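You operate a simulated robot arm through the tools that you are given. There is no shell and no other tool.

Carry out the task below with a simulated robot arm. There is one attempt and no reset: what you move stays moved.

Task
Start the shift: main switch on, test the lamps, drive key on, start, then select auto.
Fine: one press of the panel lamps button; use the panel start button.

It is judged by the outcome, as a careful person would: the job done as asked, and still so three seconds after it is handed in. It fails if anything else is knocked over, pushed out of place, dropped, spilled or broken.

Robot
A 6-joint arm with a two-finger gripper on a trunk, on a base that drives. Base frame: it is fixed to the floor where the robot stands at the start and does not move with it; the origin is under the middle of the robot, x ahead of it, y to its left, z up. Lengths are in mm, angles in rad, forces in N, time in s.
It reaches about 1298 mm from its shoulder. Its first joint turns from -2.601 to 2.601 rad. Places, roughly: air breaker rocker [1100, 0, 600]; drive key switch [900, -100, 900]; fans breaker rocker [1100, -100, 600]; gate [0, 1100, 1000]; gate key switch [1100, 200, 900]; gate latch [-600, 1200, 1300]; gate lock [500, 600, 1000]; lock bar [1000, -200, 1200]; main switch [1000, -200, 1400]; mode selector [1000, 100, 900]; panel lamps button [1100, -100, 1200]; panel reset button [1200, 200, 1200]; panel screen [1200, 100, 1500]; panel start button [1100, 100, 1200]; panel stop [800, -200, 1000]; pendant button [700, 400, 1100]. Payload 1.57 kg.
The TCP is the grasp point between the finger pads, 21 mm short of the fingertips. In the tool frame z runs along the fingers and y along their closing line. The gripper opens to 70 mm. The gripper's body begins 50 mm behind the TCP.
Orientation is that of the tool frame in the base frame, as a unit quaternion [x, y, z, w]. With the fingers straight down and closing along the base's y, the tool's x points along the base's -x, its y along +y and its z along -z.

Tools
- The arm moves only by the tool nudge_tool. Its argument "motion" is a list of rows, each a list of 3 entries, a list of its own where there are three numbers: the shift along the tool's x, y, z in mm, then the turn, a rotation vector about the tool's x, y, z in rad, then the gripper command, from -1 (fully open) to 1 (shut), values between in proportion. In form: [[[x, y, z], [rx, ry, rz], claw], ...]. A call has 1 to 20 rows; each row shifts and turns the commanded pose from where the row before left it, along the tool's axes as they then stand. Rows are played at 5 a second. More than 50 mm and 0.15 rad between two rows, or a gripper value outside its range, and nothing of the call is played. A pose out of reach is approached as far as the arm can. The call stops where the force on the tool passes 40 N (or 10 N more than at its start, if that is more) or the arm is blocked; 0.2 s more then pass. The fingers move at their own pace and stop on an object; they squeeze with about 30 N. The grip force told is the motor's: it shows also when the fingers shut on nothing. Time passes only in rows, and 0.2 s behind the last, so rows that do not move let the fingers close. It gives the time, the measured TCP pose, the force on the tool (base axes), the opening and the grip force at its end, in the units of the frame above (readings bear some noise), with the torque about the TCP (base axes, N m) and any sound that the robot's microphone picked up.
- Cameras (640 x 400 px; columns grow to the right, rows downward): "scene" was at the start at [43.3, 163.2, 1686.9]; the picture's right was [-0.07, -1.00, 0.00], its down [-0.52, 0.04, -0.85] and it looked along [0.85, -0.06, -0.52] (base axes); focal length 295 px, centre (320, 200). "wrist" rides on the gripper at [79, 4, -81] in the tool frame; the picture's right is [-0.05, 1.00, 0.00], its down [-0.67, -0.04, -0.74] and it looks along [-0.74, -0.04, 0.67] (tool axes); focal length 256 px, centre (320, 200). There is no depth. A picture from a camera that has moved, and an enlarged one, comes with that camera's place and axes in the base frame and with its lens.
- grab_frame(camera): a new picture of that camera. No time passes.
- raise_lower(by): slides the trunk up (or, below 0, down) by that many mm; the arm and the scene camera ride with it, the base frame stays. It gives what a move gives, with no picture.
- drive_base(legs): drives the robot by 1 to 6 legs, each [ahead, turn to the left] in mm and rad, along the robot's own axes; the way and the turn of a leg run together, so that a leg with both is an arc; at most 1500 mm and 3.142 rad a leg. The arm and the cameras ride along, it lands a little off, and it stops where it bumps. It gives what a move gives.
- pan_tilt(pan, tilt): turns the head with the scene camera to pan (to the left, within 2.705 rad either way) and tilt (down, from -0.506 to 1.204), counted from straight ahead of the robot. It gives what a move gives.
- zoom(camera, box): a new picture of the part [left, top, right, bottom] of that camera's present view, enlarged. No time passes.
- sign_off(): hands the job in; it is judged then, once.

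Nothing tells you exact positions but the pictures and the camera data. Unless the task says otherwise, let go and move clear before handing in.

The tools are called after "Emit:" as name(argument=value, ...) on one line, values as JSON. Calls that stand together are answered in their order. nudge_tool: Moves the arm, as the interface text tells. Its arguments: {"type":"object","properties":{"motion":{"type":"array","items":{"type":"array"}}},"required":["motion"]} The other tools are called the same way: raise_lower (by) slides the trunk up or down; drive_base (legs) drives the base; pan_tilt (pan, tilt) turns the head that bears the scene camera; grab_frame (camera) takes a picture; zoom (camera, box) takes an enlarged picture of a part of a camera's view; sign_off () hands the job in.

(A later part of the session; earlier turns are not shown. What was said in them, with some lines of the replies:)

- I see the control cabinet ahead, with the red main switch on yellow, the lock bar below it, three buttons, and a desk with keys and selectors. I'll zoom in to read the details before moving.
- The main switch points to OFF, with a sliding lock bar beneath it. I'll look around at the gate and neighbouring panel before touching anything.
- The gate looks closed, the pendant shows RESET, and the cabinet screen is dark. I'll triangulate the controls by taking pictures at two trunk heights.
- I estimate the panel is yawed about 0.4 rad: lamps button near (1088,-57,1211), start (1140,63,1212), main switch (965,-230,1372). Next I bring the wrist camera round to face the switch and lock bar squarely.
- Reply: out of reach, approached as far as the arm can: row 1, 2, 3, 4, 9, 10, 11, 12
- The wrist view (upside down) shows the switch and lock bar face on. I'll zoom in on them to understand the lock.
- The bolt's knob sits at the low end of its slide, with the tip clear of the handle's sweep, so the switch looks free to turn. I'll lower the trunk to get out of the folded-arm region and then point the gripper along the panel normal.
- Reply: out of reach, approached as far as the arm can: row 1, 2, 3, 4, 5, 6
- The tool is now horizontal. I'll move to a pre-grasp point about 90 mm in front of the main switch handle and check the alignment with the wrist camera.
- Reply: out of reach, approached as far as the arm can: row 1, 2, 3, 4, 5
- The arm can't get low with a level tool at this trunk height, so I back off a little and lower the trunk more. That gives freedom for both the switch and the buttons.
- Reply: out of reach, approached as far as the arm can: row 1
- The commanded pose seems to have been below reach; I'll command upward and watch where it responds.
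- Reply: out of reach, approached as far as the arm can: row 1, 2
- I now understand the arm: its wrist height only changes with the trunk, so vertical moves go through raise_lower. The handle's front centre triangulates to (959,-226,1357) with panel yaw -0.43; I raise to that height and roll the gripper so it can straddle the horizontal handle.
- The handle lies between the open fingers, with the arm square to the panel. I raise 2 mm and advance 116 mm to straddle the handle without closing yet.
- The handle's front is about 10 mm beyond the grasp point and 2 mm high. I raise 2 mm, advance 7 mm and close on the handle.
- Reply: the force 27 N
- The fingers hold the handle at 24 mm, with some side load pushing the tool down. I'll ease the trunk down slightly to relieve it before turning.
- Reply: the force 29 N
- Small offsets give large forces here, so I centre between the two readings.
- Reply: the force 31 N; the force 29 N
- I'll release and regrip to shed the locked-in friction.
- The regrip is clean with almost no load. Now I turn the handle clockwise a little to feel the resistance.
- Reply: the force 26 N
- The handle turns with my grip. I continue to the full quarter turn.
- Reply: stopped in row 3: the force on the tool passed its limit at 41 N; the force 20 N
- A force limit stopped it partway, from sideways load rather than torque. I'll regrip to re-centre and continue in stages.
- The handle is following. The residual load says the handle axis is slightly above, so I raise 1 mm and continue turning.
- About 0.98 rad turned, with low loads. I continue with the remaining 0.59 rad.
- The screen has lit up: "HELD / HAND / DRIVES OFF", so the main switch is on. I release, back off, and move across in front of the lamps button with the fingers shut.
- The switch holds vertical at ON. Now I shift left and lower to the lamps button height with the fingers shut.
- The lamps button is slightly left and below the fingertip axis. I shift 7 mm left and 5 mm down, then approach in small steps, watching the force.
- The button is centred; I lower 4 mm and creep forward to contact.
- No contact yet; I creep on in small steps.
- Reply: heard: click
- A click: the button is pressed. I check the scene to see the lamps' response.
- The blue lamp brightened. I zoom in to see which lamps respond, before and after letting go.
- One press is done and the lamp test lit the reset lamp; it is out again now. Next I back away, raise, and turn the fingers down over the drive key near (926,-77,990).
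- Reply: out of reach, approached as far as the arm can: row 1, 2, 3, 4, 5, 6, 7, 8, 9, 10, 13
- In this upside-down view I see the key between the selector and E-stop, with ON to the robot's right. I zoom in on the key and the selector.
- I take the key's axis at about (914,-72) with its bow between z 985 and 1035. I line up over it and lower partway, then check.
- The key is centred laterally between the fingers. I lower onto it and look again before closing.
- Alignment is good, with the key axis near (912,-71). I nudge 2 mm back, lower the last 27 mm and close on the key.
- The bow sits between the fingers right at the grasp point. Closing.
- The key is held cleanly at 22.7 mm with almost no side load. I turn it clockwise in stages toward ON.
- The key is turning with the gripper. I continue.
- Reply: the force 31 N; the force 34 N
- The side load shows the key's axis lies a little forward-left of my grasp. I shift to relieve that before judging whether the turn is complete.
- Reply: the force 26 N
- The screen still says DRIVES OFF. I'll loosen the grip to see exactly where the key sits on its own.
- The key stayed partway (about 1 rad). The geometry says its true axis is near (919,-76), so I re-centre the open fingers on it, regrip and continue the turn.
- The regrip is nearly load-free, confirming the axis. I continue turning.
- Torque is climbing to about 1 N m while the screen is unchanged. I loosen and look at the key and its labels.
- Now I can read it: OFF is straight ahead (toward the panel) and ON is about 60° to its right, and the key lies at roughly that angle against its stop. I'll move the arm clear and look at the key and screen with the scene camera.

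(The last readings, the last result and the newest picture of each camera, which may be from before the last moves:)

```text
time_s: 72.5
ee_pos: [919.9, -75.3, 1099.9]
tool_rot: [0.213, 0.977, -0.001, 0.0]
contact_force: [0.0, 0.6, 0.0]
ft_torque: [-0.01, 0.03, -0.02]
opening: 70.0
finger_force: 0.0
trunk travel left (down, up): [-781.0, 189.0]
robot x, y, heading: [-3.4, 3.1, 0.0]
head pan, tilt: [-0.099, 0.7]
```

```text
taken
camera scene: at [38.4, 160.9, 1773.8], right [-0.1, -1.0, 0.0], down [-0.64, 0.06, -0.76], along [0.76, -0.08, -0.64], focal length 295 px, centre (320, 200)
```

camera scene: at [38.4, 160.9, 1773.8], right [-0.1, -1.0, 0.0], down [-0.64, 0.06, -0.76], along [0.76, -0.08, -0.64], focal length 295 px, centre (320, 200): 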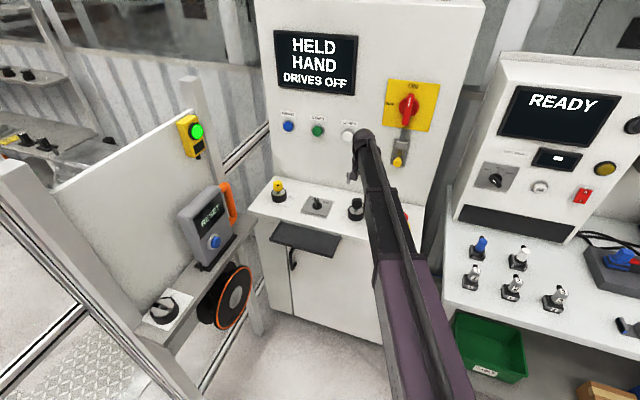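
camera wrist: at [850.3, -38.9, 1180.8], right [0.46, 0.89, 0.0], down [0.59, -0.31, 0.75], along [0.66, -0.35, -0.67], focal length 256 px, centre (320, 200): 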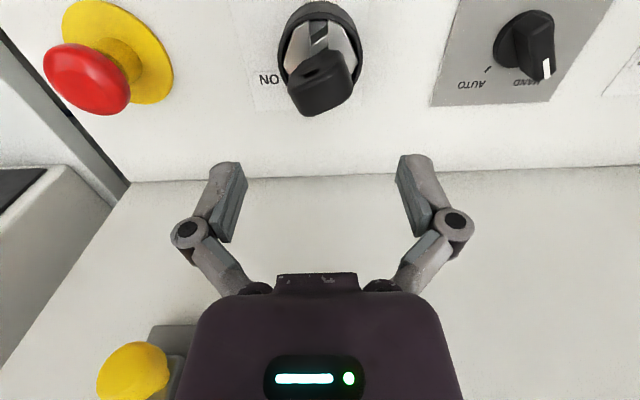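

Emit:
zoom(camera="wrist", box=[230, 0, 400, 130])

Emit:
zoom(camera="scene", box=[250, 160, 400, 270])

```text
3.08 times, centred on (315, 65) of wrist
camera zoom: at [850.3, -38.9, 1180.8], right [0.46, 0.89, 0.0], down [0.59, -0.31, 0.75], along [0.66, -0.35, -0.67], focal length 788 px, centre (335, 615)
```

zoom: 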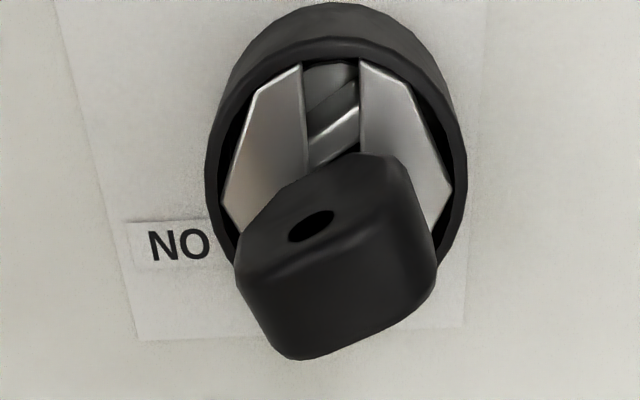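

```text
3.64 times, centred on (325, 215) of scene
camera zoom: at [38.4, 160.9, 1773.8], right [-0.1, -1.0, 0.0], down [-0.64, 0.06, -0.76], along [0.76, -0.08, -0.64], focal length 1073 px, centre (302, 146)
```

zoom: 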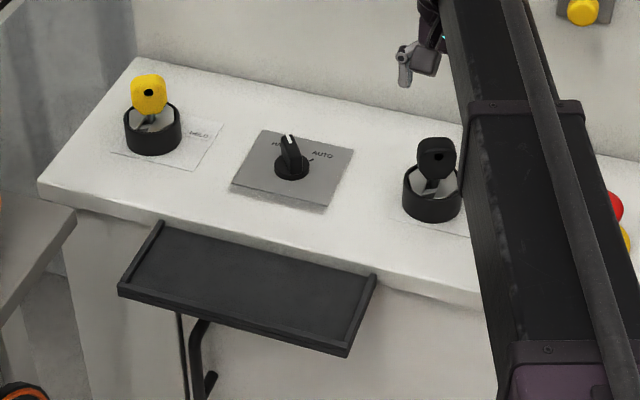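

The key points at ON (about 60° from OFF), resting at its stop. Next I level the gripper again, shut the fingers, and move in front of the panel START button.

Emit:
nudge_tool(motion=[[[0, 0, 0], [0, -0.1428, 0], 1], [[0, 0, 0], [0, -0.1428, 0], 1], [[0, 0, 0], [0, -0.1428, 0], 1], [[0, 0, 0], [0, -0.1428, 0], 1], [[0, 0, 0], [0, -0.1428, 0], 1], [[0, 0, 0], [0, -0.1428, 0], 1], [[0, 0, 0], [0, -0.1428, 0], 1], [[0, 0, 0], [0, -0.1428, 0], 1], [[0, 0, 0], [0, -0.1428, 0], 1], [[0, 0, 0], [0, -0.1428, 0], 1], [[0, 0, 0], [0, -0.1428, 0], 1], [[0, 43, 0], [0, 0, 0], 1], [[0, 43, 0], [0, 0, 0], 1], [[0, 43, 0], [0, 0, 0], 1], [[0, 43, 0], [0, 0, 0], 1], [[0, 40, 0], [0, 0, 0], 1], [[0, 0, 0], [0, 0, 0], 1]])

Emit:
grab_frame(camera="scene")

```text
time_s: 76.1
ee_pos: [1006.5, 118.7, 1286.5]
tool_rot: [0.152, 0.69, -0.153, 0.691]
contact_force: [-0.3, 0.0, 0.5]
ft_torque: [-0.02, 0.05, 0.0]
opening: 0.0
finger_force: 29.3
out of reach, approached as far as the arm can: row 2, 3, 4, 5, 6, 7, 8, 9, 10, 11
trunk travel left (down, up): [-781.0, 189.0]
robot x, y, heading: [0.7, -0.5, 0.0]
head pan, tilt: [-0.099, 0.7]
```

```text
taken
camera scene: at [38.0, 160.7, 1773.9], right [-0.1, -0.99, 0.0], down [-0.64, 0.06, -0.77], along [0.76, -0.08, -0.64], focal length 295 px, centre (320, 200)
```

scene: 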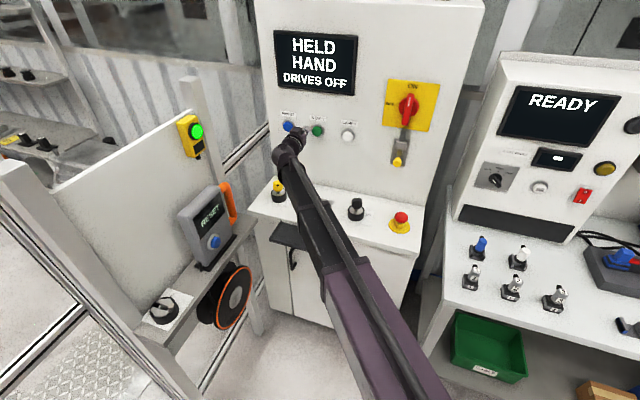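

With the arm out of the way I can check the key and the other controls clearly.

Emit:
zoom(camera="scene", box=[330, 180, 430, 250])

Emit:
zoom(camera="scene", box=[260, 20, 440, 180])

```text
5.71 times, centred on (380, 215) of scene
camera zoom: at [38.0, 160.7, 1773.9], right [-0.1, -0.99, 0.0], down [-0.64, 0.06, -0.77], along [0.76, -0.08, -0.64], focal length 1687 px, centre (-23, 114)
```

zoom: 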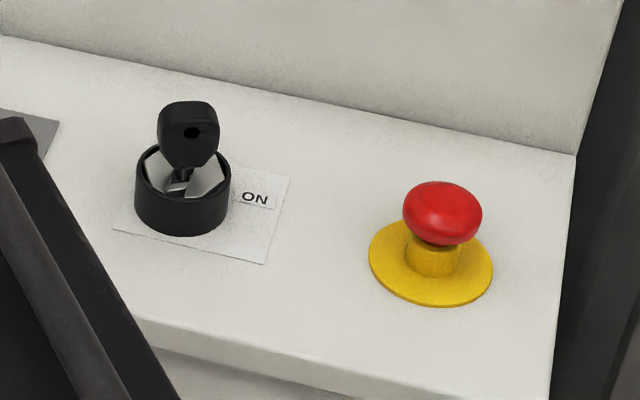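

```text
2.50 times, centred on (350, 100) of scene
camera zoom: at [38.0, 160.7, 1773.9], right [-0.1, -0.99, 0.0], down [-0.64, 0.06, -0.77], along [0.76, -0.08, -0.64], focal length 738 px, centre (245, 450)
```

zoom: 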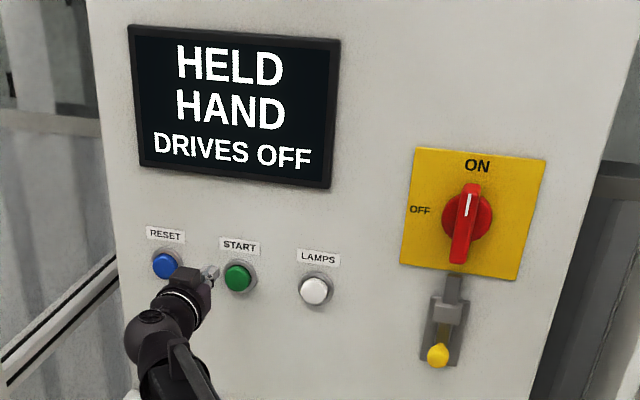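

The key is at ON beside its label. Now I lower to button height and check alignment with START.

Emit:
raise_lower(by=-82)

Emit:
nudge_tool(motion=[[[0, 0, 30], [0, 0, 0], 1], [[0, 0, 30], [0, 0, 0], 1], [[0, 0, 0], [0, 0, 0], 1]])

Emit:
grab_frame(camera="wrist")

```text
time_s: 77.3
ee_pos: [1007.4, 119.8, 1203.7]
tool_rot: [0.151, 0.69, -0.152, 0.691]
contact_force: [-0.6, 0.2, 0.1]
ft_torque: [-0.03, -0.02, 0.0]
opening: 0.0
finger_force: 28.9
trunk travel left (down, up): [-699.0, 271.0]
robot x, y, heading: [0.2, 2.1, -0.0]
head pan, tilt: [-0.099, 0.7]
```

```text
time_s: 78.1
ee_pos: [1062.0, 93.2, 1204.7]
tool_rot: [0.152, 0.69, -0.153, 0.691]
contact_force: [0.4, -0.9, 0.2]
ft_torque: [0.02, 0.01, 0.02]
opening: 0.0
finger_force: 28.3
trunk travel left (down, up): [-699.0, 271.0]
robot x, y, heading: [0.1, -0.6, 0.001]
head pan, tilt: [-0.099, 0.7]
```

```text
taken
camera wrist: at [991.1, 130.7, 1124.7], right [0.42, 0.91, 0.05], down [-0.69, 0.28, 0.67], along [0.59, -0.31, 0.74], focal length 256 px, centre (320, 200)
```

wrist: 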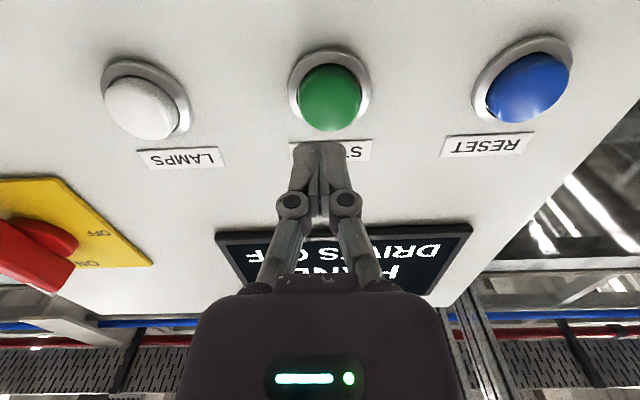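

START is 5 mm to the left of my axis. I correct and creep in.

Emit:
nudge_tool(motion=[[[0, 5, 15], [0, 0, 0], 1], [[0, 0, 15], [0, 0, 0], 1], [[0, 0, 14], [0, 0, 0], 1], [[0, 0, 4], [0, 0, 0], 1], [[0, 0, 4], [0, 0, 0], 1]])

Emit:
nudge_tool(motion=[[[0, 0, 3], [0, 0, 0], 1], [[0, 0, 3], [0, 0, 0], 1]])

Emit:
grab_frame(camera="wrist")

Emit:
grab_frame(camera="scene")

```text
time_s: 79.3
ee_pos: [1110.7, 75.9, 1204.3]
tool_rot: [0.151, 0.691, -0.151, 0.691]
contact_force: [-0.3, -0.4, -0.6]
ft_torque: [0.02, 0.02, 0.0]
opening: 0.0
finger_force: 28.6
trunk travel left (down, up): [-699.0, 271.0]
robot x, y, heading: [2.1, 1.1, 0.003]
head pan, tilt: [-0.099, 0.7]
```

```text
time_s: 79.9
ee_pos: [1116.5, 74.1, 1203.8]
tool_rot: [0.151, 0.691, -0.152, 0.691]
contact_force: [-1.8, 1.0, 0.1]
ft_torque: [0.02, 0.01, -0.02]
opening: 5.6
finger_force: 29.2
trunk travel left (down, up): [-699.0, 271.0]
robot x, y, heading: [-3.8, -2.5, 0.003]
head pan, tilt: [-0.099, 0.7]
```

```text
taken
camera wrist: at [1045.6, 111.8, 1124.6], right [0.42, 0.91, 0.05], down [-0.69, 0.28, 0.67], along [0.59, -0.31, 0.74], focal length 256 px, centre (320, 200)
```

wrist: 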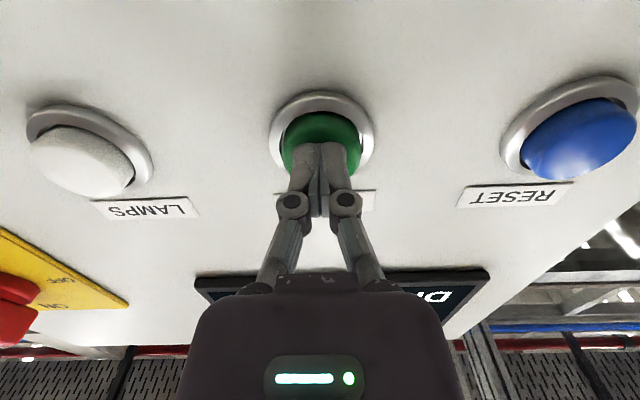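

```text
taken
camera scene: at [38.2, 161.0, 1691.8], right [-0.1, -1.0, 0.0], down [-0.64, 0.06, -0.77], along [0.76, -0.08, -0.64], focal length 295 px, centre (320, 200)
```

scene: 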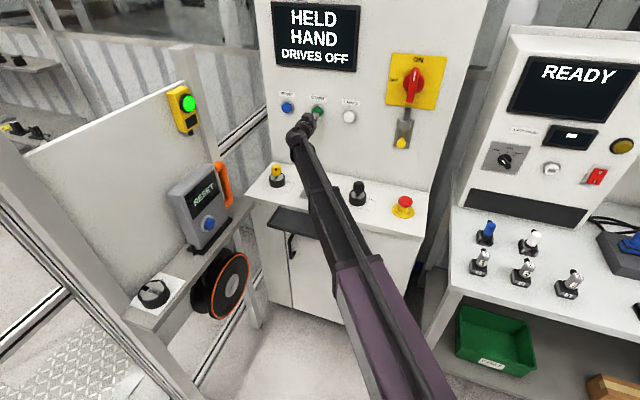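

I'm touching START but haven't clicked it yet. Since the screen still says DRIVES OFF, I first compare the drive key's angle with the yellow key resting at its HELD position.

Emit:
zoom(camera="scene", box=[335, 165, 395, 215])

Emit:
zoom(camera="scene", box=[250, 150, 310, 200])

```text
8.00 times, centred on (365, 190) of scene
camera zoom: at [38.2, 161.0, 1691.8], right [-0.1, -1.0, 0.0], down [-0.64, 0.06, -0.77], along [0.76, -0.08, -0.64], focal length 2362 px, centre (-40, 280)
```

zoom: 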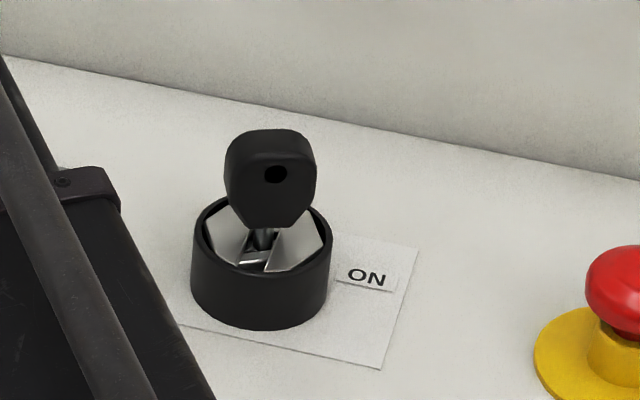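

```text
8.00 times, centred on (280, 175) of scene
camera zoom: at [38.2, 161.0, 1691.8], right [-0.1, -1.0, 0.0], down [-0.64, 0.06, -0.77], along [0.76, -0.08, -0.64], focal length 2362 px, centre (640, 400)
```

zoom: 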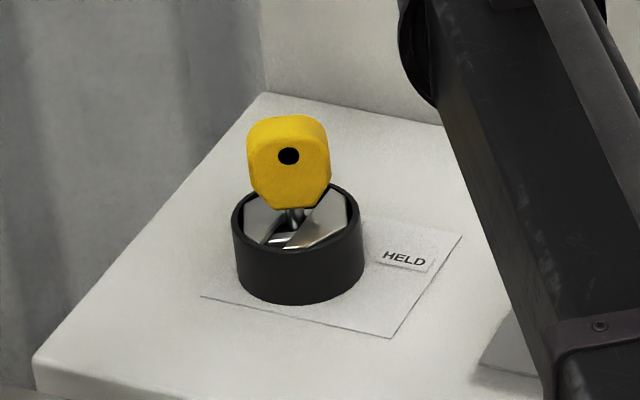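

The drive key's angle matches the yellow key's rest position, so it is at ON. I complete the START press.

Emit:
nudge_tool(motion=[[[0, 0, 2.5], [0, 0, 0], 1], [[0, 0, 2], [0, 0, 0], 1]])

Emit:
zoom(camera="scene", box=[260, 0, 380, 130])

```text
time_s: 80.5
ee_pos: [1119.6, 72.6, 1204.7]
tool_rot: [0.151, 0.69, -0.153, 0.691]
contact_force: [-5.4, 0.7, -2.3]
ft_torque: [0.0, 0.08, -0.01]
opening: 6.0
finger_force: 28.6
trunk travel left (down, up): [-699.0, 271.0]
robot x, y, heading: [0.6, -1.8, -0.001]
head pan, tilt: [-0.099, 0.7]
heard: click
```

```text
3.08 times, centred on (320, 65) of scene
camera zoom: at [38.0, 161.3, 1691.7], right [-0.1, -1.0, 0.0], down [-0.64, 0.06, -0.77], along [0.76, -0.08, -0.64], focal length 908 px, centre (320, 615)
```

zoom: 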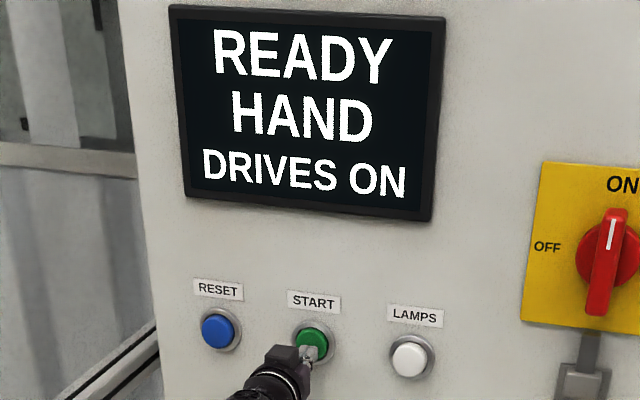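

The screen now reads READY / HAND / DRIVES ON. I retract from START, raise, and turn the fingers down over the mode selector near (988,79).

Emit:
nudge_tool(motion=[[[0, 0, -20], [0, 0, 0], 1], [[0, 0, -40], [0, 0, 0], 1], [[0, 0, -40], [0, 0, 0], 1], [[0, 0, -20], [0, 0, 0], 1], [[0, 0, 0], [0, 0, 0], 1]])

Emit:
raise_lower(by=100)

Emit:
nudge_tool(motion=[[[0, -24, 0], [0, 0.1428, 0], -1], [[0, -24, 0], [0, 0.1428, 0], -1], [[0, 0, 0], [0, 0.1428, 0], -1], [[0, 0, 0], [0, 0.1428, 0], -1], [[0, 0, 0], [0, 0.1428, 0], -1], [[0, 0, 0], [0, 0.1428, 0], -1], [[0, 0, 0], [0, 0.1428, 0], -1], [[0, 0, 0], [0, 0.1428, 0], -1], [[0, 0, 0], [0, 0.1428, 0], -1], [[0, 0, 0], [0, 0.1428, 0], -1], [[0, 0, 0], [0, 0.1428, 0], -1], [[0, 0, 0], [0, 0, 0], -1]])

Emit:
grab_frame(camera="wrist")

Emit:
grab_frame(camera="scene")

```text
time_s: 81.7
ee_pos: [1012.4, 122.9, 1204.7]
tool_rot: [0.151, 0.69, -0.153, 0.691]
contact_force: [0.5, -0.2, -0.3]
ft_torque: [0.0, 0.03, 0.0]
opening: 0.1
finger_force: 28.6
trunk travel left (down, up): [-699.0, 271.0]
robot x, y, heading: [2.8, -0.4, 0.001]
head pan, tilt: [-0.099, 0.7]
```

```text
time_s: 83.0
ee_pos: [1012.6, 122.4, 1305.4]
tool_rot: [0.151, 0.69, -0.152, 0.691]
contact_force: [0.2, -0.1, -0.1]
ft_torque: [0.03, -0.03, 0.01]
opening: 0.2
finger_force: 28.9
trunk travel left (down, up): [-799.0, 171.0]
robot x, y, heading: [0.1, -1.3, 0.006]
head pan, tilt: [-0.099, 0.7]
```

```text
time_s: 85.7
ee_pos: [991.8, 79.0, 1118.7]
tool_rot: [0.214, 0.977, -0.002, 0.0]
contact_force: [-0.4, -0.4, 0.3]
ft_torque: [0.01, 0.01, 0.03]
opening: 69.8
finger_force: 0.0
out of reach, approached as far as the arm can: row 1, 2, 3, 4, 5, 6, 7, 8, 9, 10
trunk travel left (down, up): [-799.0, 171.0]
robot x, y, heading: [0.8, 0.9, 0.001]
head pan, tilt: [-0.099, 0.7]
```

```text
taken
camera wrist: at [923.1, 116.5, 1199.0], right [0.47, 0.88, 0.0], down [0.59, -0.31, 0.75], along [0.66, -0.35, -0.67], focal length 256 px, centre (320, 200)
```

wrist: 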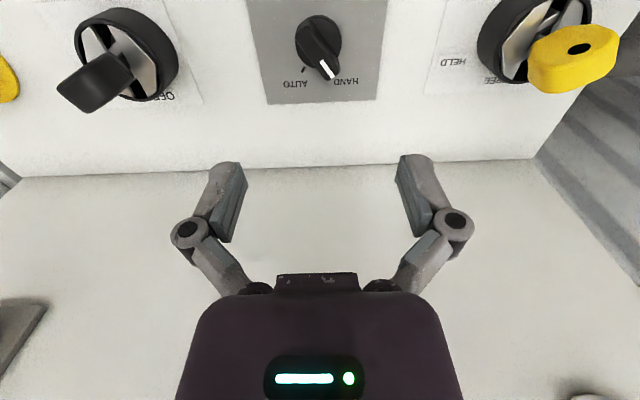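

```text
taken
camera scene: at [38.0, 160.9, 1791.8], right [-0.1, -1.0, 0.0], down [-0.64, 0.06, -0.77], along [0.76, -0.08, -0.64], focal length 295 px, centre (320, 200)
```

scene: 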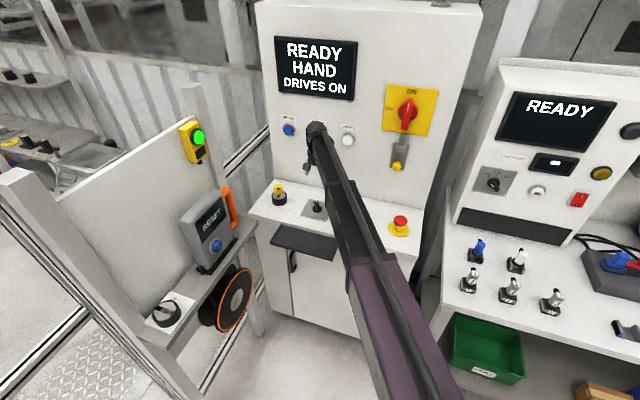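

Emit:
zoom(camera="wrist", box=[250, 0, 390, 100])

Emit:
zoom(camera="scene", box=[290, 180, 350, 230])

```text
4.00 times, centred on (320, 50) of wrist
camera zoom: at [923.1, 116.5, 1199.0], right [0.47, 0.88, 0.0], down [0.59, -0.31, 0.75], along [0.66, -0.35, -0.67], focal length 1024 px, centre (320, 800)
```

zoom: 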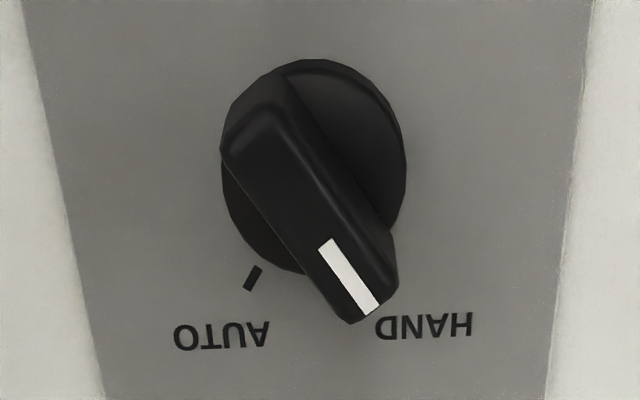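

```text
8.00 times, centred on (320, 205) of scene
camera zoom: at [38.0, 160.9, 1791.8], right [-0.1, -1.0, 0.0], down [-0.64, 0.06, -0.77], along [0.76, -0.08, -0.64], focal length 2362 px, centre (320, 160)
```

zoom: 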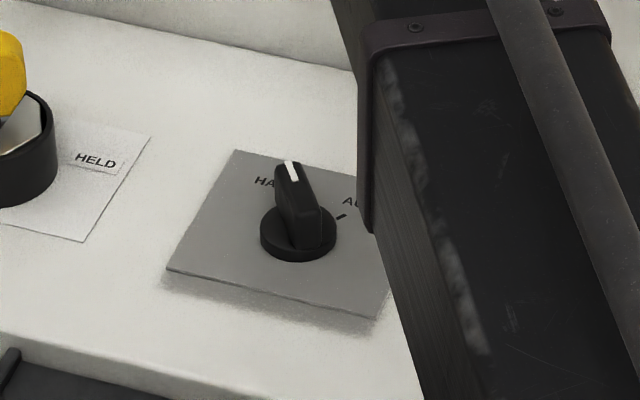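

The selector points to HAND, about 0.54 rad left of forward, and AUTO is about 0.5 rad to the right. I rotate the gripper to line up with the pointer and check centring.

Emit:
nudge_tool(motion=[[[0, 0, 0], [0, 0, -0.135], -1], [[0, 0, 0], [0, 0, -0.135], -1], [[0, 0, 0], [0, 0, -0.135], -1], [[0, 0, 0], [0, 0, -0.135], -1], [[0, 0, 0], [0, 0, 0], -1]])

Emit:
raise_lower(by=-60)

Emit:
grab_frame(camera="wrist")

Emit:
zoom(camera="wrist", box=[250, 40, 390, 140])

```text
time_s: 86.8
ee_pos: [992.8, 79.6, 1118.0]
tool_rot: [-0.055, 0.999, -0.002, 0.001]
contact_force: [-0.1, 0.2, 0.1]
ft_torque: [0.0, 0.01, 0.0]
opening: 70.1
finger_force: 0.0
trunk travel left (down, up): [-799.0, 171.0]
robot x, y, heading: [0.5, -0.6, -0.0]
head pan, tilt: [-0.099, 0.7]
```

```text
time_s: 87.8
ee_pos: [992.4, 79.3, 1056.8]
tool_rot: [-0.054, 0.999, -0.001, 0.001]
contact_force: [-0.2, 0.8, 1.2]
ft_torque: [0.02, 0.03, -0.01]
opening: 69.9
finger_force: 0.1
trunk travel left (down, up): [-739.0, 231.0]
robot x, y, heading: [0.7, 0.4, 0.0]
head pan, tilt: [-0.099, 0.7]
```

```text
taken
camera wrist: at [914.4, 75.0, 1138.8], right [-0.05, 1.0, 0.0], down [0.66, 0.04, 0.75], along [0.75, 0.04, -0.67], focal length 256 px, centre (320, 200)
```

wrist: 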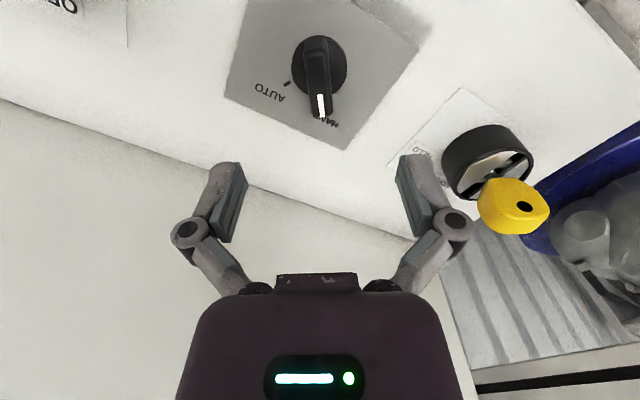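

```text
4.00 times, centred on (320, 90) of wrist
camera zoom: at [914.4, 75.0, 1138.8], right [-0.05, 1.0, 0.0], down [0.66, 0.04, 0.75], along [0.75, 0.04, -0.67], focal length 1024 px, centre (320, 640)
```

zoom: 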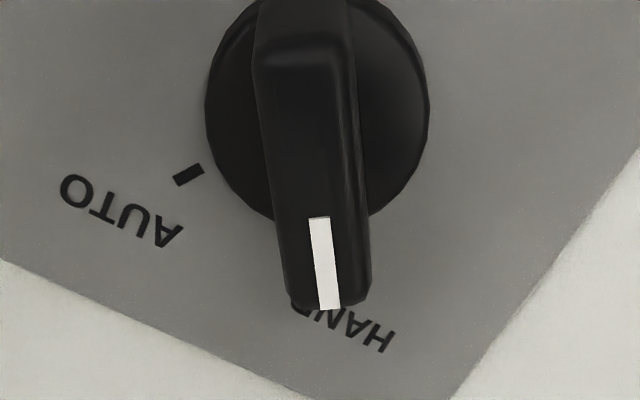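

The selector's axis and my grasp point agree in both views. I lower over the knob in two steps.

Emit:
raise_lower(by=-60)

Emit:
grab_frame(camera="wrist")

Emit:
zoom(camera="scene", box=[270, 110, 360, 200])

```text
time_s: 88.8
ee_pos: [993.1, 79.9, 998.6]
tool_rot: [-0.054, 0.999, -0.002, 0.001]
contact_force: [-0.5, 0.3, 0.2]
ft_torque: [0.0, -0.01, 0.0]
opening: 69.9
finger_force: 0.1
trunk travel left (down, up): [-679.0, 291.0]
robot x, y, heading: [2.2, -0.4, 0.001]
head pan, tilt: [-0.099, 0.7]
```

```text
taken
camera wrist: at [914.4, 75.0, 1078.8], right [-0.05, 1.0, 0.0], down [0.66, 0.04, 0.75], along [0.75, 0.04, -0.67], focal length 256 px, centre (320, 200)
```

wrist: 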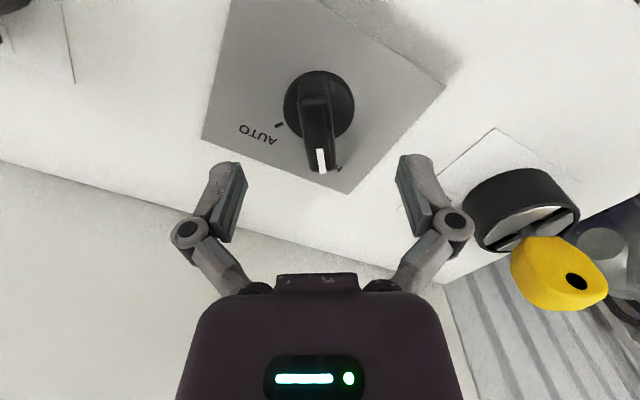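

```text
4.44 times, centred on (315, 155) of scene
camera zoom: at [38.3, 160.8, 1671.8], right [-0.1, -1.0, 0.0], down [-0.64, 0.06, -0.77], along [0.76, -0.08, -0.64], focal length 1312 px, centre (342, 400)
```

zoom: 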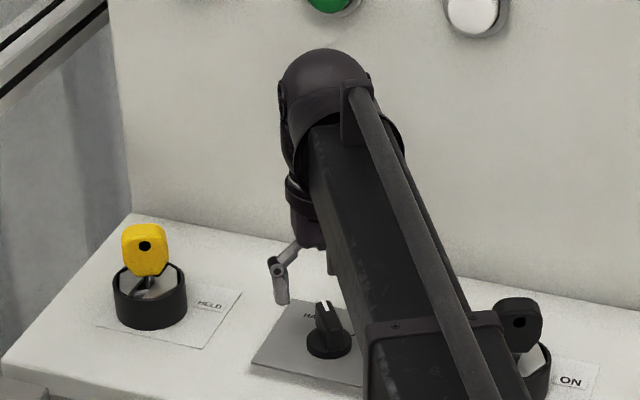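

Still well lined up; I lower another 22 mm and look.

Emit:
raise_lower(by=-22)

Emit:
grab_frame(camera="wrist")

Emit:
zoom(camera="scene", box=[290, 140, 350, 190])

```text
time_s: 89.5
ee_pos: [994.1, 80.2, 976.6]
tool_rot: [-0.055, 0.998, -0.002, 0.001]
contact_force: [-0.7, -0.2, 0.2]
ft_torque: [-0.02, -0.01, 0.02]
opening: 70.0
finger_force: 0.0
trunk travel left (down, up): [-657.0, 313.0]
robot x, y, heading: [0.2, 0.8, 0.001]
head pan, tilt: [-0.099, 0.7]
```

```text
taken
camera wrist: at [914.4, 75.0, 1056.8], right [-0.05, 1.0, 0.0], down [0.66, 0.04, 0.75], along [0.75, 0.04, -0.67], focal length 256 px, centre (320, 200)
```

wrist: 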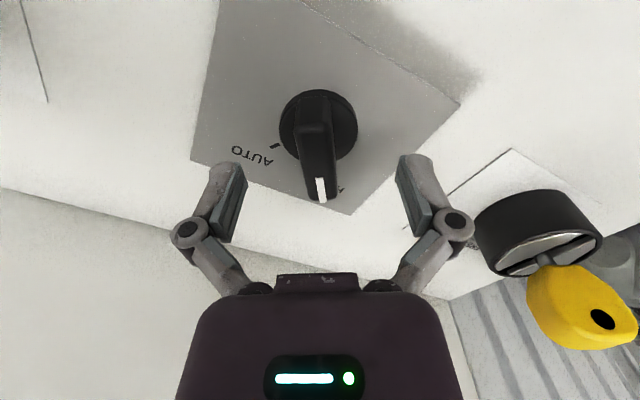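

```text
8.00 times, centred on (320, 165) of scene
camera zoom: at [38.2, 160.8, 1649.8], right [-0.1, -0.99, 0.0], down [-0.64, 0.06, -0.77], along [0.76, -0.08, -0.64], focal length 2362 px, centre (320, 480)
```

zoom: 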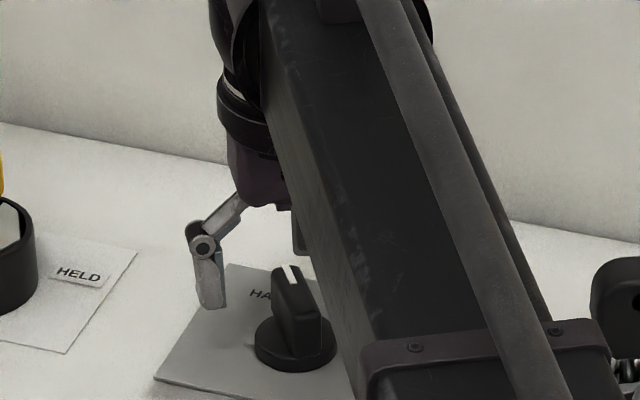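

The bar top sits on the grasp axis. I lower 8 mm more and close on it.

Emit:
raise_lower(by=-8)

Emit:
nudge_tool(motion=[[[0, 0, 0], [0, 0, 0], 0], [[0, 0, 0], [0, 0, 0], 0.4], [[0, 0, 0], [0, 0, 0], 1], [[0, 0, 0], [0, 0, 0], 1], [[0, 0, 0], [0, 0, 0], 1]])

Emit:
grab_frame(camera="wrist")

```text
time_s: 90.1
ee_pos: [993.2, 79.1, 967.5]
tool_rot: [-0.054, 0.999, -0.003, 0.001]
contact_force: [0.0, 0.2, 0.1]
ft_torque: [0.02, 0.01, 0.01]
opening: 70.0
finger_force: 0.1
trunk travel left (down, up): [-649.0, 321.0]
robot x, y, heading: [1.9, 1.3, -0.002]
head pan, tilt: [-0.099, 0.7]
```

```text
time_s: 91.3
ee_pos: [993.2, 79.2, 966.4]
tool_rot: [-0.053, 0.999, -0.003, 0.001]
contact_force: [-0.8, -4.6, 2.7]
ft_torque: [-0.18, 0.27, 0.01]
opening: 15.9
finger_force: 32.1
trunk travel left (down, up): [-649.0, 321.0]
robot x, y, heading: [-4.4, 0.1, -0.005]
head pan, tilt: [-0.099, 0.7]
```

```text
taken
camera wrist: at [914.3, 74.4, 1048.9], right [-0.05, 1.0, 0.0], down [0.66, 0.04, 0.75], along [0.75, 0.04, -0.67], focal length 256 px, centre (320, 200)
```

wrist: 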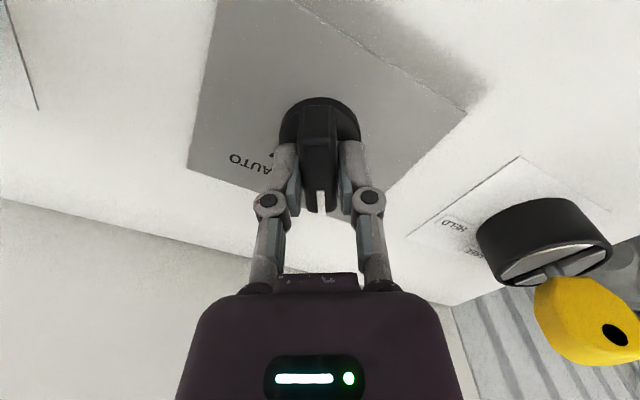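

The knob is held at 16 mm with little load. I turn it clockwise from HAND toward AUTO, about 1.05 rad in stages.

Emit:
nudge_tool(motion=[[[0, 0, 0], [0, 0, 0.1], 1], [[0, 0, 0], [0, 0, 0.1], 1], [[0, 0, 0], [0, 0, 0.1], 1], [[0, 0, 0], [0, 0, 0.1], 1]])

Emit:
zoom(camera="scene", box=[260, 0, 380, 130])

```text
time_s: 92.3
ee_pos: [992.3, 78.1, 967.3]
tool_rot: [0.146, 0.989, 0.0, 0.001]
contact_force: [0.5, -9.0, 1.4]
ft_torque: [0.03, 0.88, 0.01]
opening: 15.8
finger_force: 31.9
trunk travel left (down, up): [-649.0, 321.0]
robot x, y, heading: [-0.4, 2.1, 0.0]
head pan, tilt: [-0.099, 0.7]
```

```text
3.08 times, centred on (320, 65) of scene
camera zoom: at [38.3, 159.8, 1641.9], right [-0.1, -0.99, 0.0], down [-0.64, 0.06, -0.76], along [0.76, -0.08, -0.64], focal length 908 px, centre (320, 615)
```

zoom: 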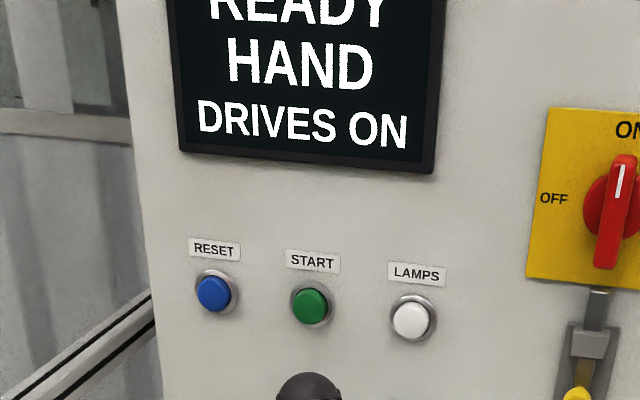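

Emit:
nudge_tool(motion=[[[0, 0, 0], [0, 0, 0.1], 1], [[0, 0, 0], [0, 0, 0.1], 1], [[0, 0, 0], [0, 0, 0.1], 1], [[0, 0, 0], [0, 0, 0.1], 1]])

Emit:
zoom(camera="scene", box=[260, 0, 380, 130])

Emit:
grab_frame(camera="wrist")

```text
time_s: 93.3
ee_pos: [992.3, 78.3, 967.8]
tool_rot: [0.341, 0.94, -0.002, 0.001]
contact_force: [-4.9, -13.7, -1.6]
ft_torque: [-0.06, 0.41, 0.0]
opening: 15.8
finger_force: 31.9
trunk travel left (down, up): [-649.0, 321.0]
robot x, y, heading: [-0.8, -0.9, -0.003]
head pan, tilt: [-0.099, 0.7]
```

```text
3.08 times, centred on (320, 65) of scene
camera zoom: at [38.2, 159.2, 1641.9], right [-0.1, -0.99, 0.0], down [-0.64, 0.07, -0.76], along [0.76, -0.08, -0.64], focal length 908 px, centre (320, 615)
```

zoom: 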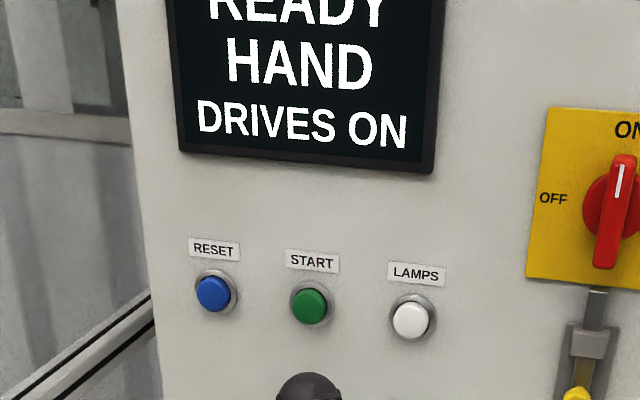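

```text
taken
camera wrist: at [935.1, 131.4, 1048.8], right [0.68, 0.73, 0.0], down [0.49, -0.45, 0.75], along [0.55, -0.51, -0.66], focal length 256 px, centre (320, 200)
```

wrist: 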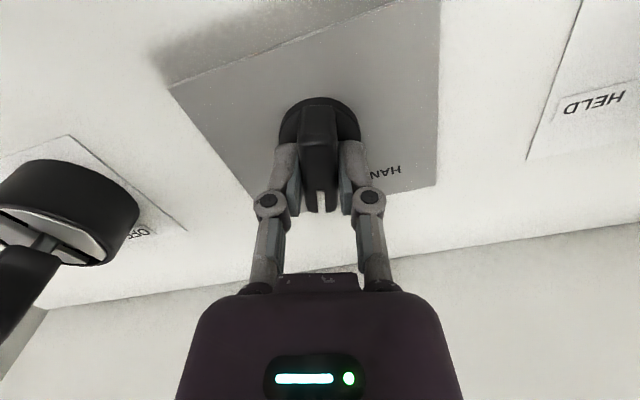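

The knob is following and has turned 0.8 rad. I continue the remaining part to AUTO.

Emit:
nudge_tool(motion=[[[0, 0, 0], [0, 0, 0.09], 1], [[0, 0, 0], [0, 0, 0.09], 1], [[0, 0, 0], [0, 0, 0.09], 1]])

Emit:
zoom(camera="scene", box=[260, 0, 380, 130])

```text
time_s: 94.1
ee_pos: [992.4, 77.8, 967.1]
tool_rot: [0.465, 0.886, -0.001, 0.002]
contact_force: [-10.3, -20.1, -6.9]
ft_torque: [-0.26, 0.23, 0.02]
opening: 16.0
finger_force: 32.2
trunk travel left (down, up): [-649.0, 321.0]
robot x, y, heading: [-3.0, 1.3, -0.001]
head pan, tilt: [-0.099, 0.7]
```

```text
3.08 times, centred on (320, 65) of scene
camera zoom: at [38.2, 158.6, 1642.0], right [-0.1, -0.99, 0.0], down [-0.64, 0.07, -0.76], along [0.76, -0.08, -0.64], focal length 908 px, centre (320, 615)
```

zoom: 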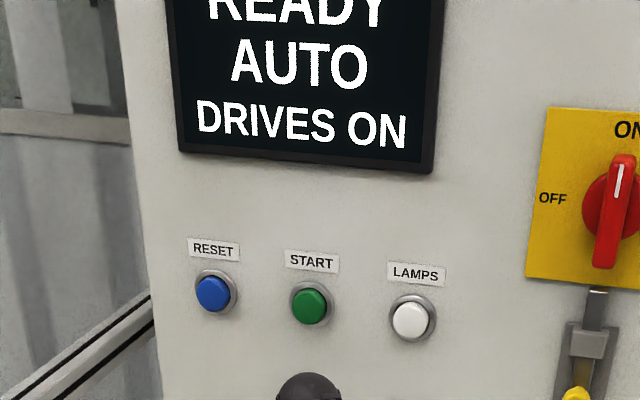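

The screen shows AUTO. I release the knob, lift clear, and check that everything stays.

Emit:
nudge_tool(motion=[[[0, 0, 0], [0, 0, 0], 0.2], [[0, 0, 0], [0, 0, 0], -0.5], [[0, 0, 0], [0, 0, 0], -1], [[0, 0, 0], [0, 0, 0], -1]])

Emit:
raise_lower(by=150)

Emit:
grab_frame(camera="wrist")

Emit:
grab_frame(camera="scene")

```text
time_s: 95.1
ee_pos: [992.2, 79.7, 967.8]
tool_rot: [0.463, 0.886, -0.001, 0.001]
contact_force: [-0.2, -0.5, 0.0]
ft_torque: [0.02, 0.01, 0.04]
opening: 70.1
finger_force: 0.0
trunk travel left (down, up): [-649.0, 321.0]
robot x, y, heading: [-0.8, -1.1, 0.005]
head pan, tilt: [-0.099, 0.7]
```

```text
time_s: 96.8
ee_pos: [991.8, 80.1, 1118.2]
tool_rot: [0.462, 0.887, -0.001, 0.001]
contact_force: [-0.4, -0.8, -0.3]
ft_torque: [0.01, -0.01, 0.05]
opening: 69.9
finger_force: 0.1
trunk travel left (down, up): [-799.0, 171.0]
robot x, y, heading: [5.2, -0.0, 0.0]
head pan, tilt: [-0.099, 0.7]
```

```text
taken
camera wrist: at [951.8, 147.2, 1198.4], right [0.85, 0.53, 0.0], down [0.35, -0.56, 0.75], along [0.39, -0.64, -0.66], focal length 256 px, centre (320, 200)
```

wrist: 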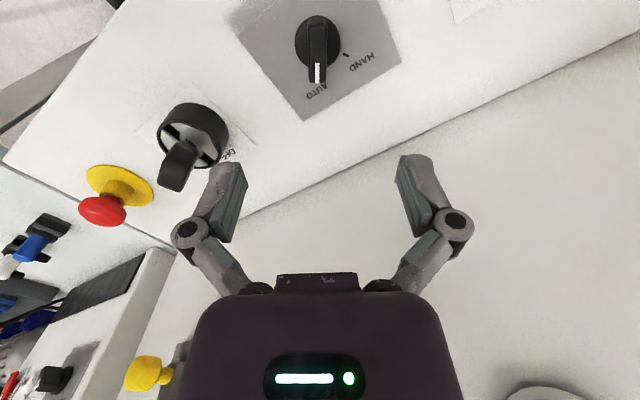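

```text
taken
camera scene: at [38.5, 161.0, 1791.8], right [-0.1, -1.0, 0.0], down [-0.64, 0.06, -0.76], along [0.76, -0.08, -0.64], focal length 295 px, centre (320, 200)
```

scene: 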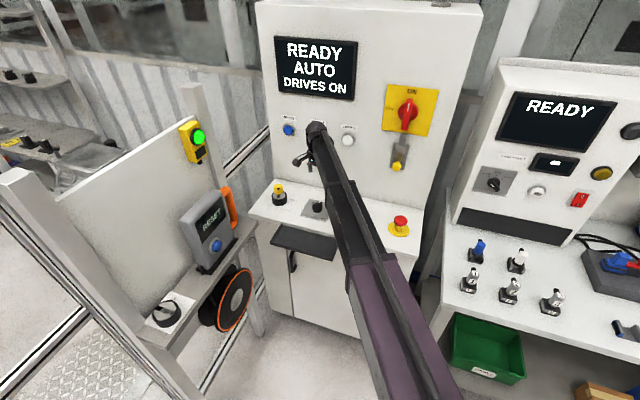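

READY / AUTO / DRIVES ON, and the selector stays at AUTO. I back the arm away from the panel and let a few seconds pass to confirm it holds.

Emit:
nudge_tool(motion=[[[34.5, -20, 0], [0, 0, 0], -1], [[34.5, -20, 0], [0, 0, 0], -1], [[34.5, -20, 0], [0, 0, 0], -1], [[34.5, -20, 0], [0, 0, 0], -1], [[0, 0, 0], [0, 0, 0], -1], [[0, 0, 0], [0, 0, 0], -1], [[0, 0, 0], [0, 0, 0], -1], [[0, 0, 0], [0, 0, 0], -1], [[0, 0, 0], [0, 0, 0], -1], [[0, 0, 0], [0, 0, 0], -1], [[0, 0, 0], [0, 0, 0], -1], [[0, 0, 0], [0, 0, 0], -1], [[0, 0, 0], [0, 0, 0], -1], [[0, 0, 0], [0, 0, 0], -1], [[0, 0, 0], [0, 0, 0], -1], [[0, 0, 0], [0, 0, 0], -1], [[0, 0, 0], [0, 0, 0], -1], [[0, 0, 0], [0, 0, 0], -1]])

Emit:
grab_frame(camera="scene")

Emit:
zoom(camera="scene", box=[240, 20, 440, 250])

```text
time_s: 100.7
ee_pos: [847.5, 147.2, 1117.1]
tool_rot: [0.463, 0.886, 0.0, 0.002]
contact_force: [0.0, 0.4, -0.3]
ft_torque: [0.01, 0.02, -0.01]
opening: 70.0
finger_force: 0.0
trunk travel left (down, up): [-799.0, 171.0]
robot x, y, heading: [1.7, -0.9, 0.002]
head pan, tilt: [-0.099, 0.7]
```

```text
taken
camera scene: at [38.4, 160.9, 1791.8], right [-0.1, -0.99, 0.0], down [-0.64, 0.06, -0.76], along [0.76, -0.08, -0.64], focal length 295 px, centre (320, 200)
```

scene: 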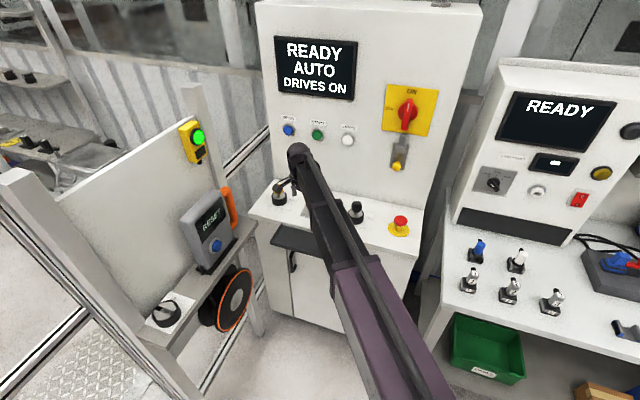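

```text
1.74 times, centred on (340, 135) of scene
camera zoom: at [38.4, 160.9, 1791.8], right [-0.1, -0.99, 0.0], down [-0.64, 0.06, -0.76], along [0.76, -0.08, -0.64], focal length 513 px, centre (285, 313)
```

zoom: 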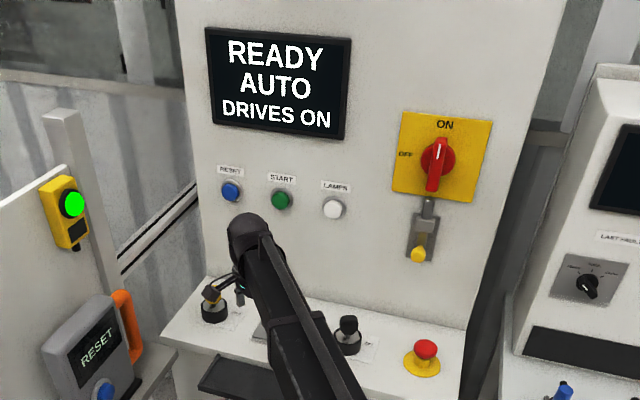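

The screen has held READY / AUTO / DRIVES ON for more than 3 seconds. The main switch is at ON, the drive key is at ON, the arm is clear, and nothing else has moved, so I'm handing in.

Emit:
sign_off()

```text
The job is handed in.
```

The shift is started. The panel screen reads READY / AUTO / DRIVES ON, and it held that for about 4 seconds with the arm clear before I handed in.

1. **Main switch:** turned from OFF to ON. The lock bar was already clear of the handle, so I left it alone.
2. **Lamp test:** one press of the panel lamps button. The blue RESET lamp lit while I held it, but the green START lamp did not. That may mean a dead START bulb, or that START has no lamp.
3. **Drive key:** turned to ON, about 60° from OFF. It took two grips because I was slightly off its axis the first time. The screen still said DRIVES OFF at that point.
4. **Start:** one press of the panel start button. The screen changed to READY with DRIVES ON.
5. **Mode selector:** turned from HAND to AUTO.

I saw nothing knocked over or out of place in the last camera views.
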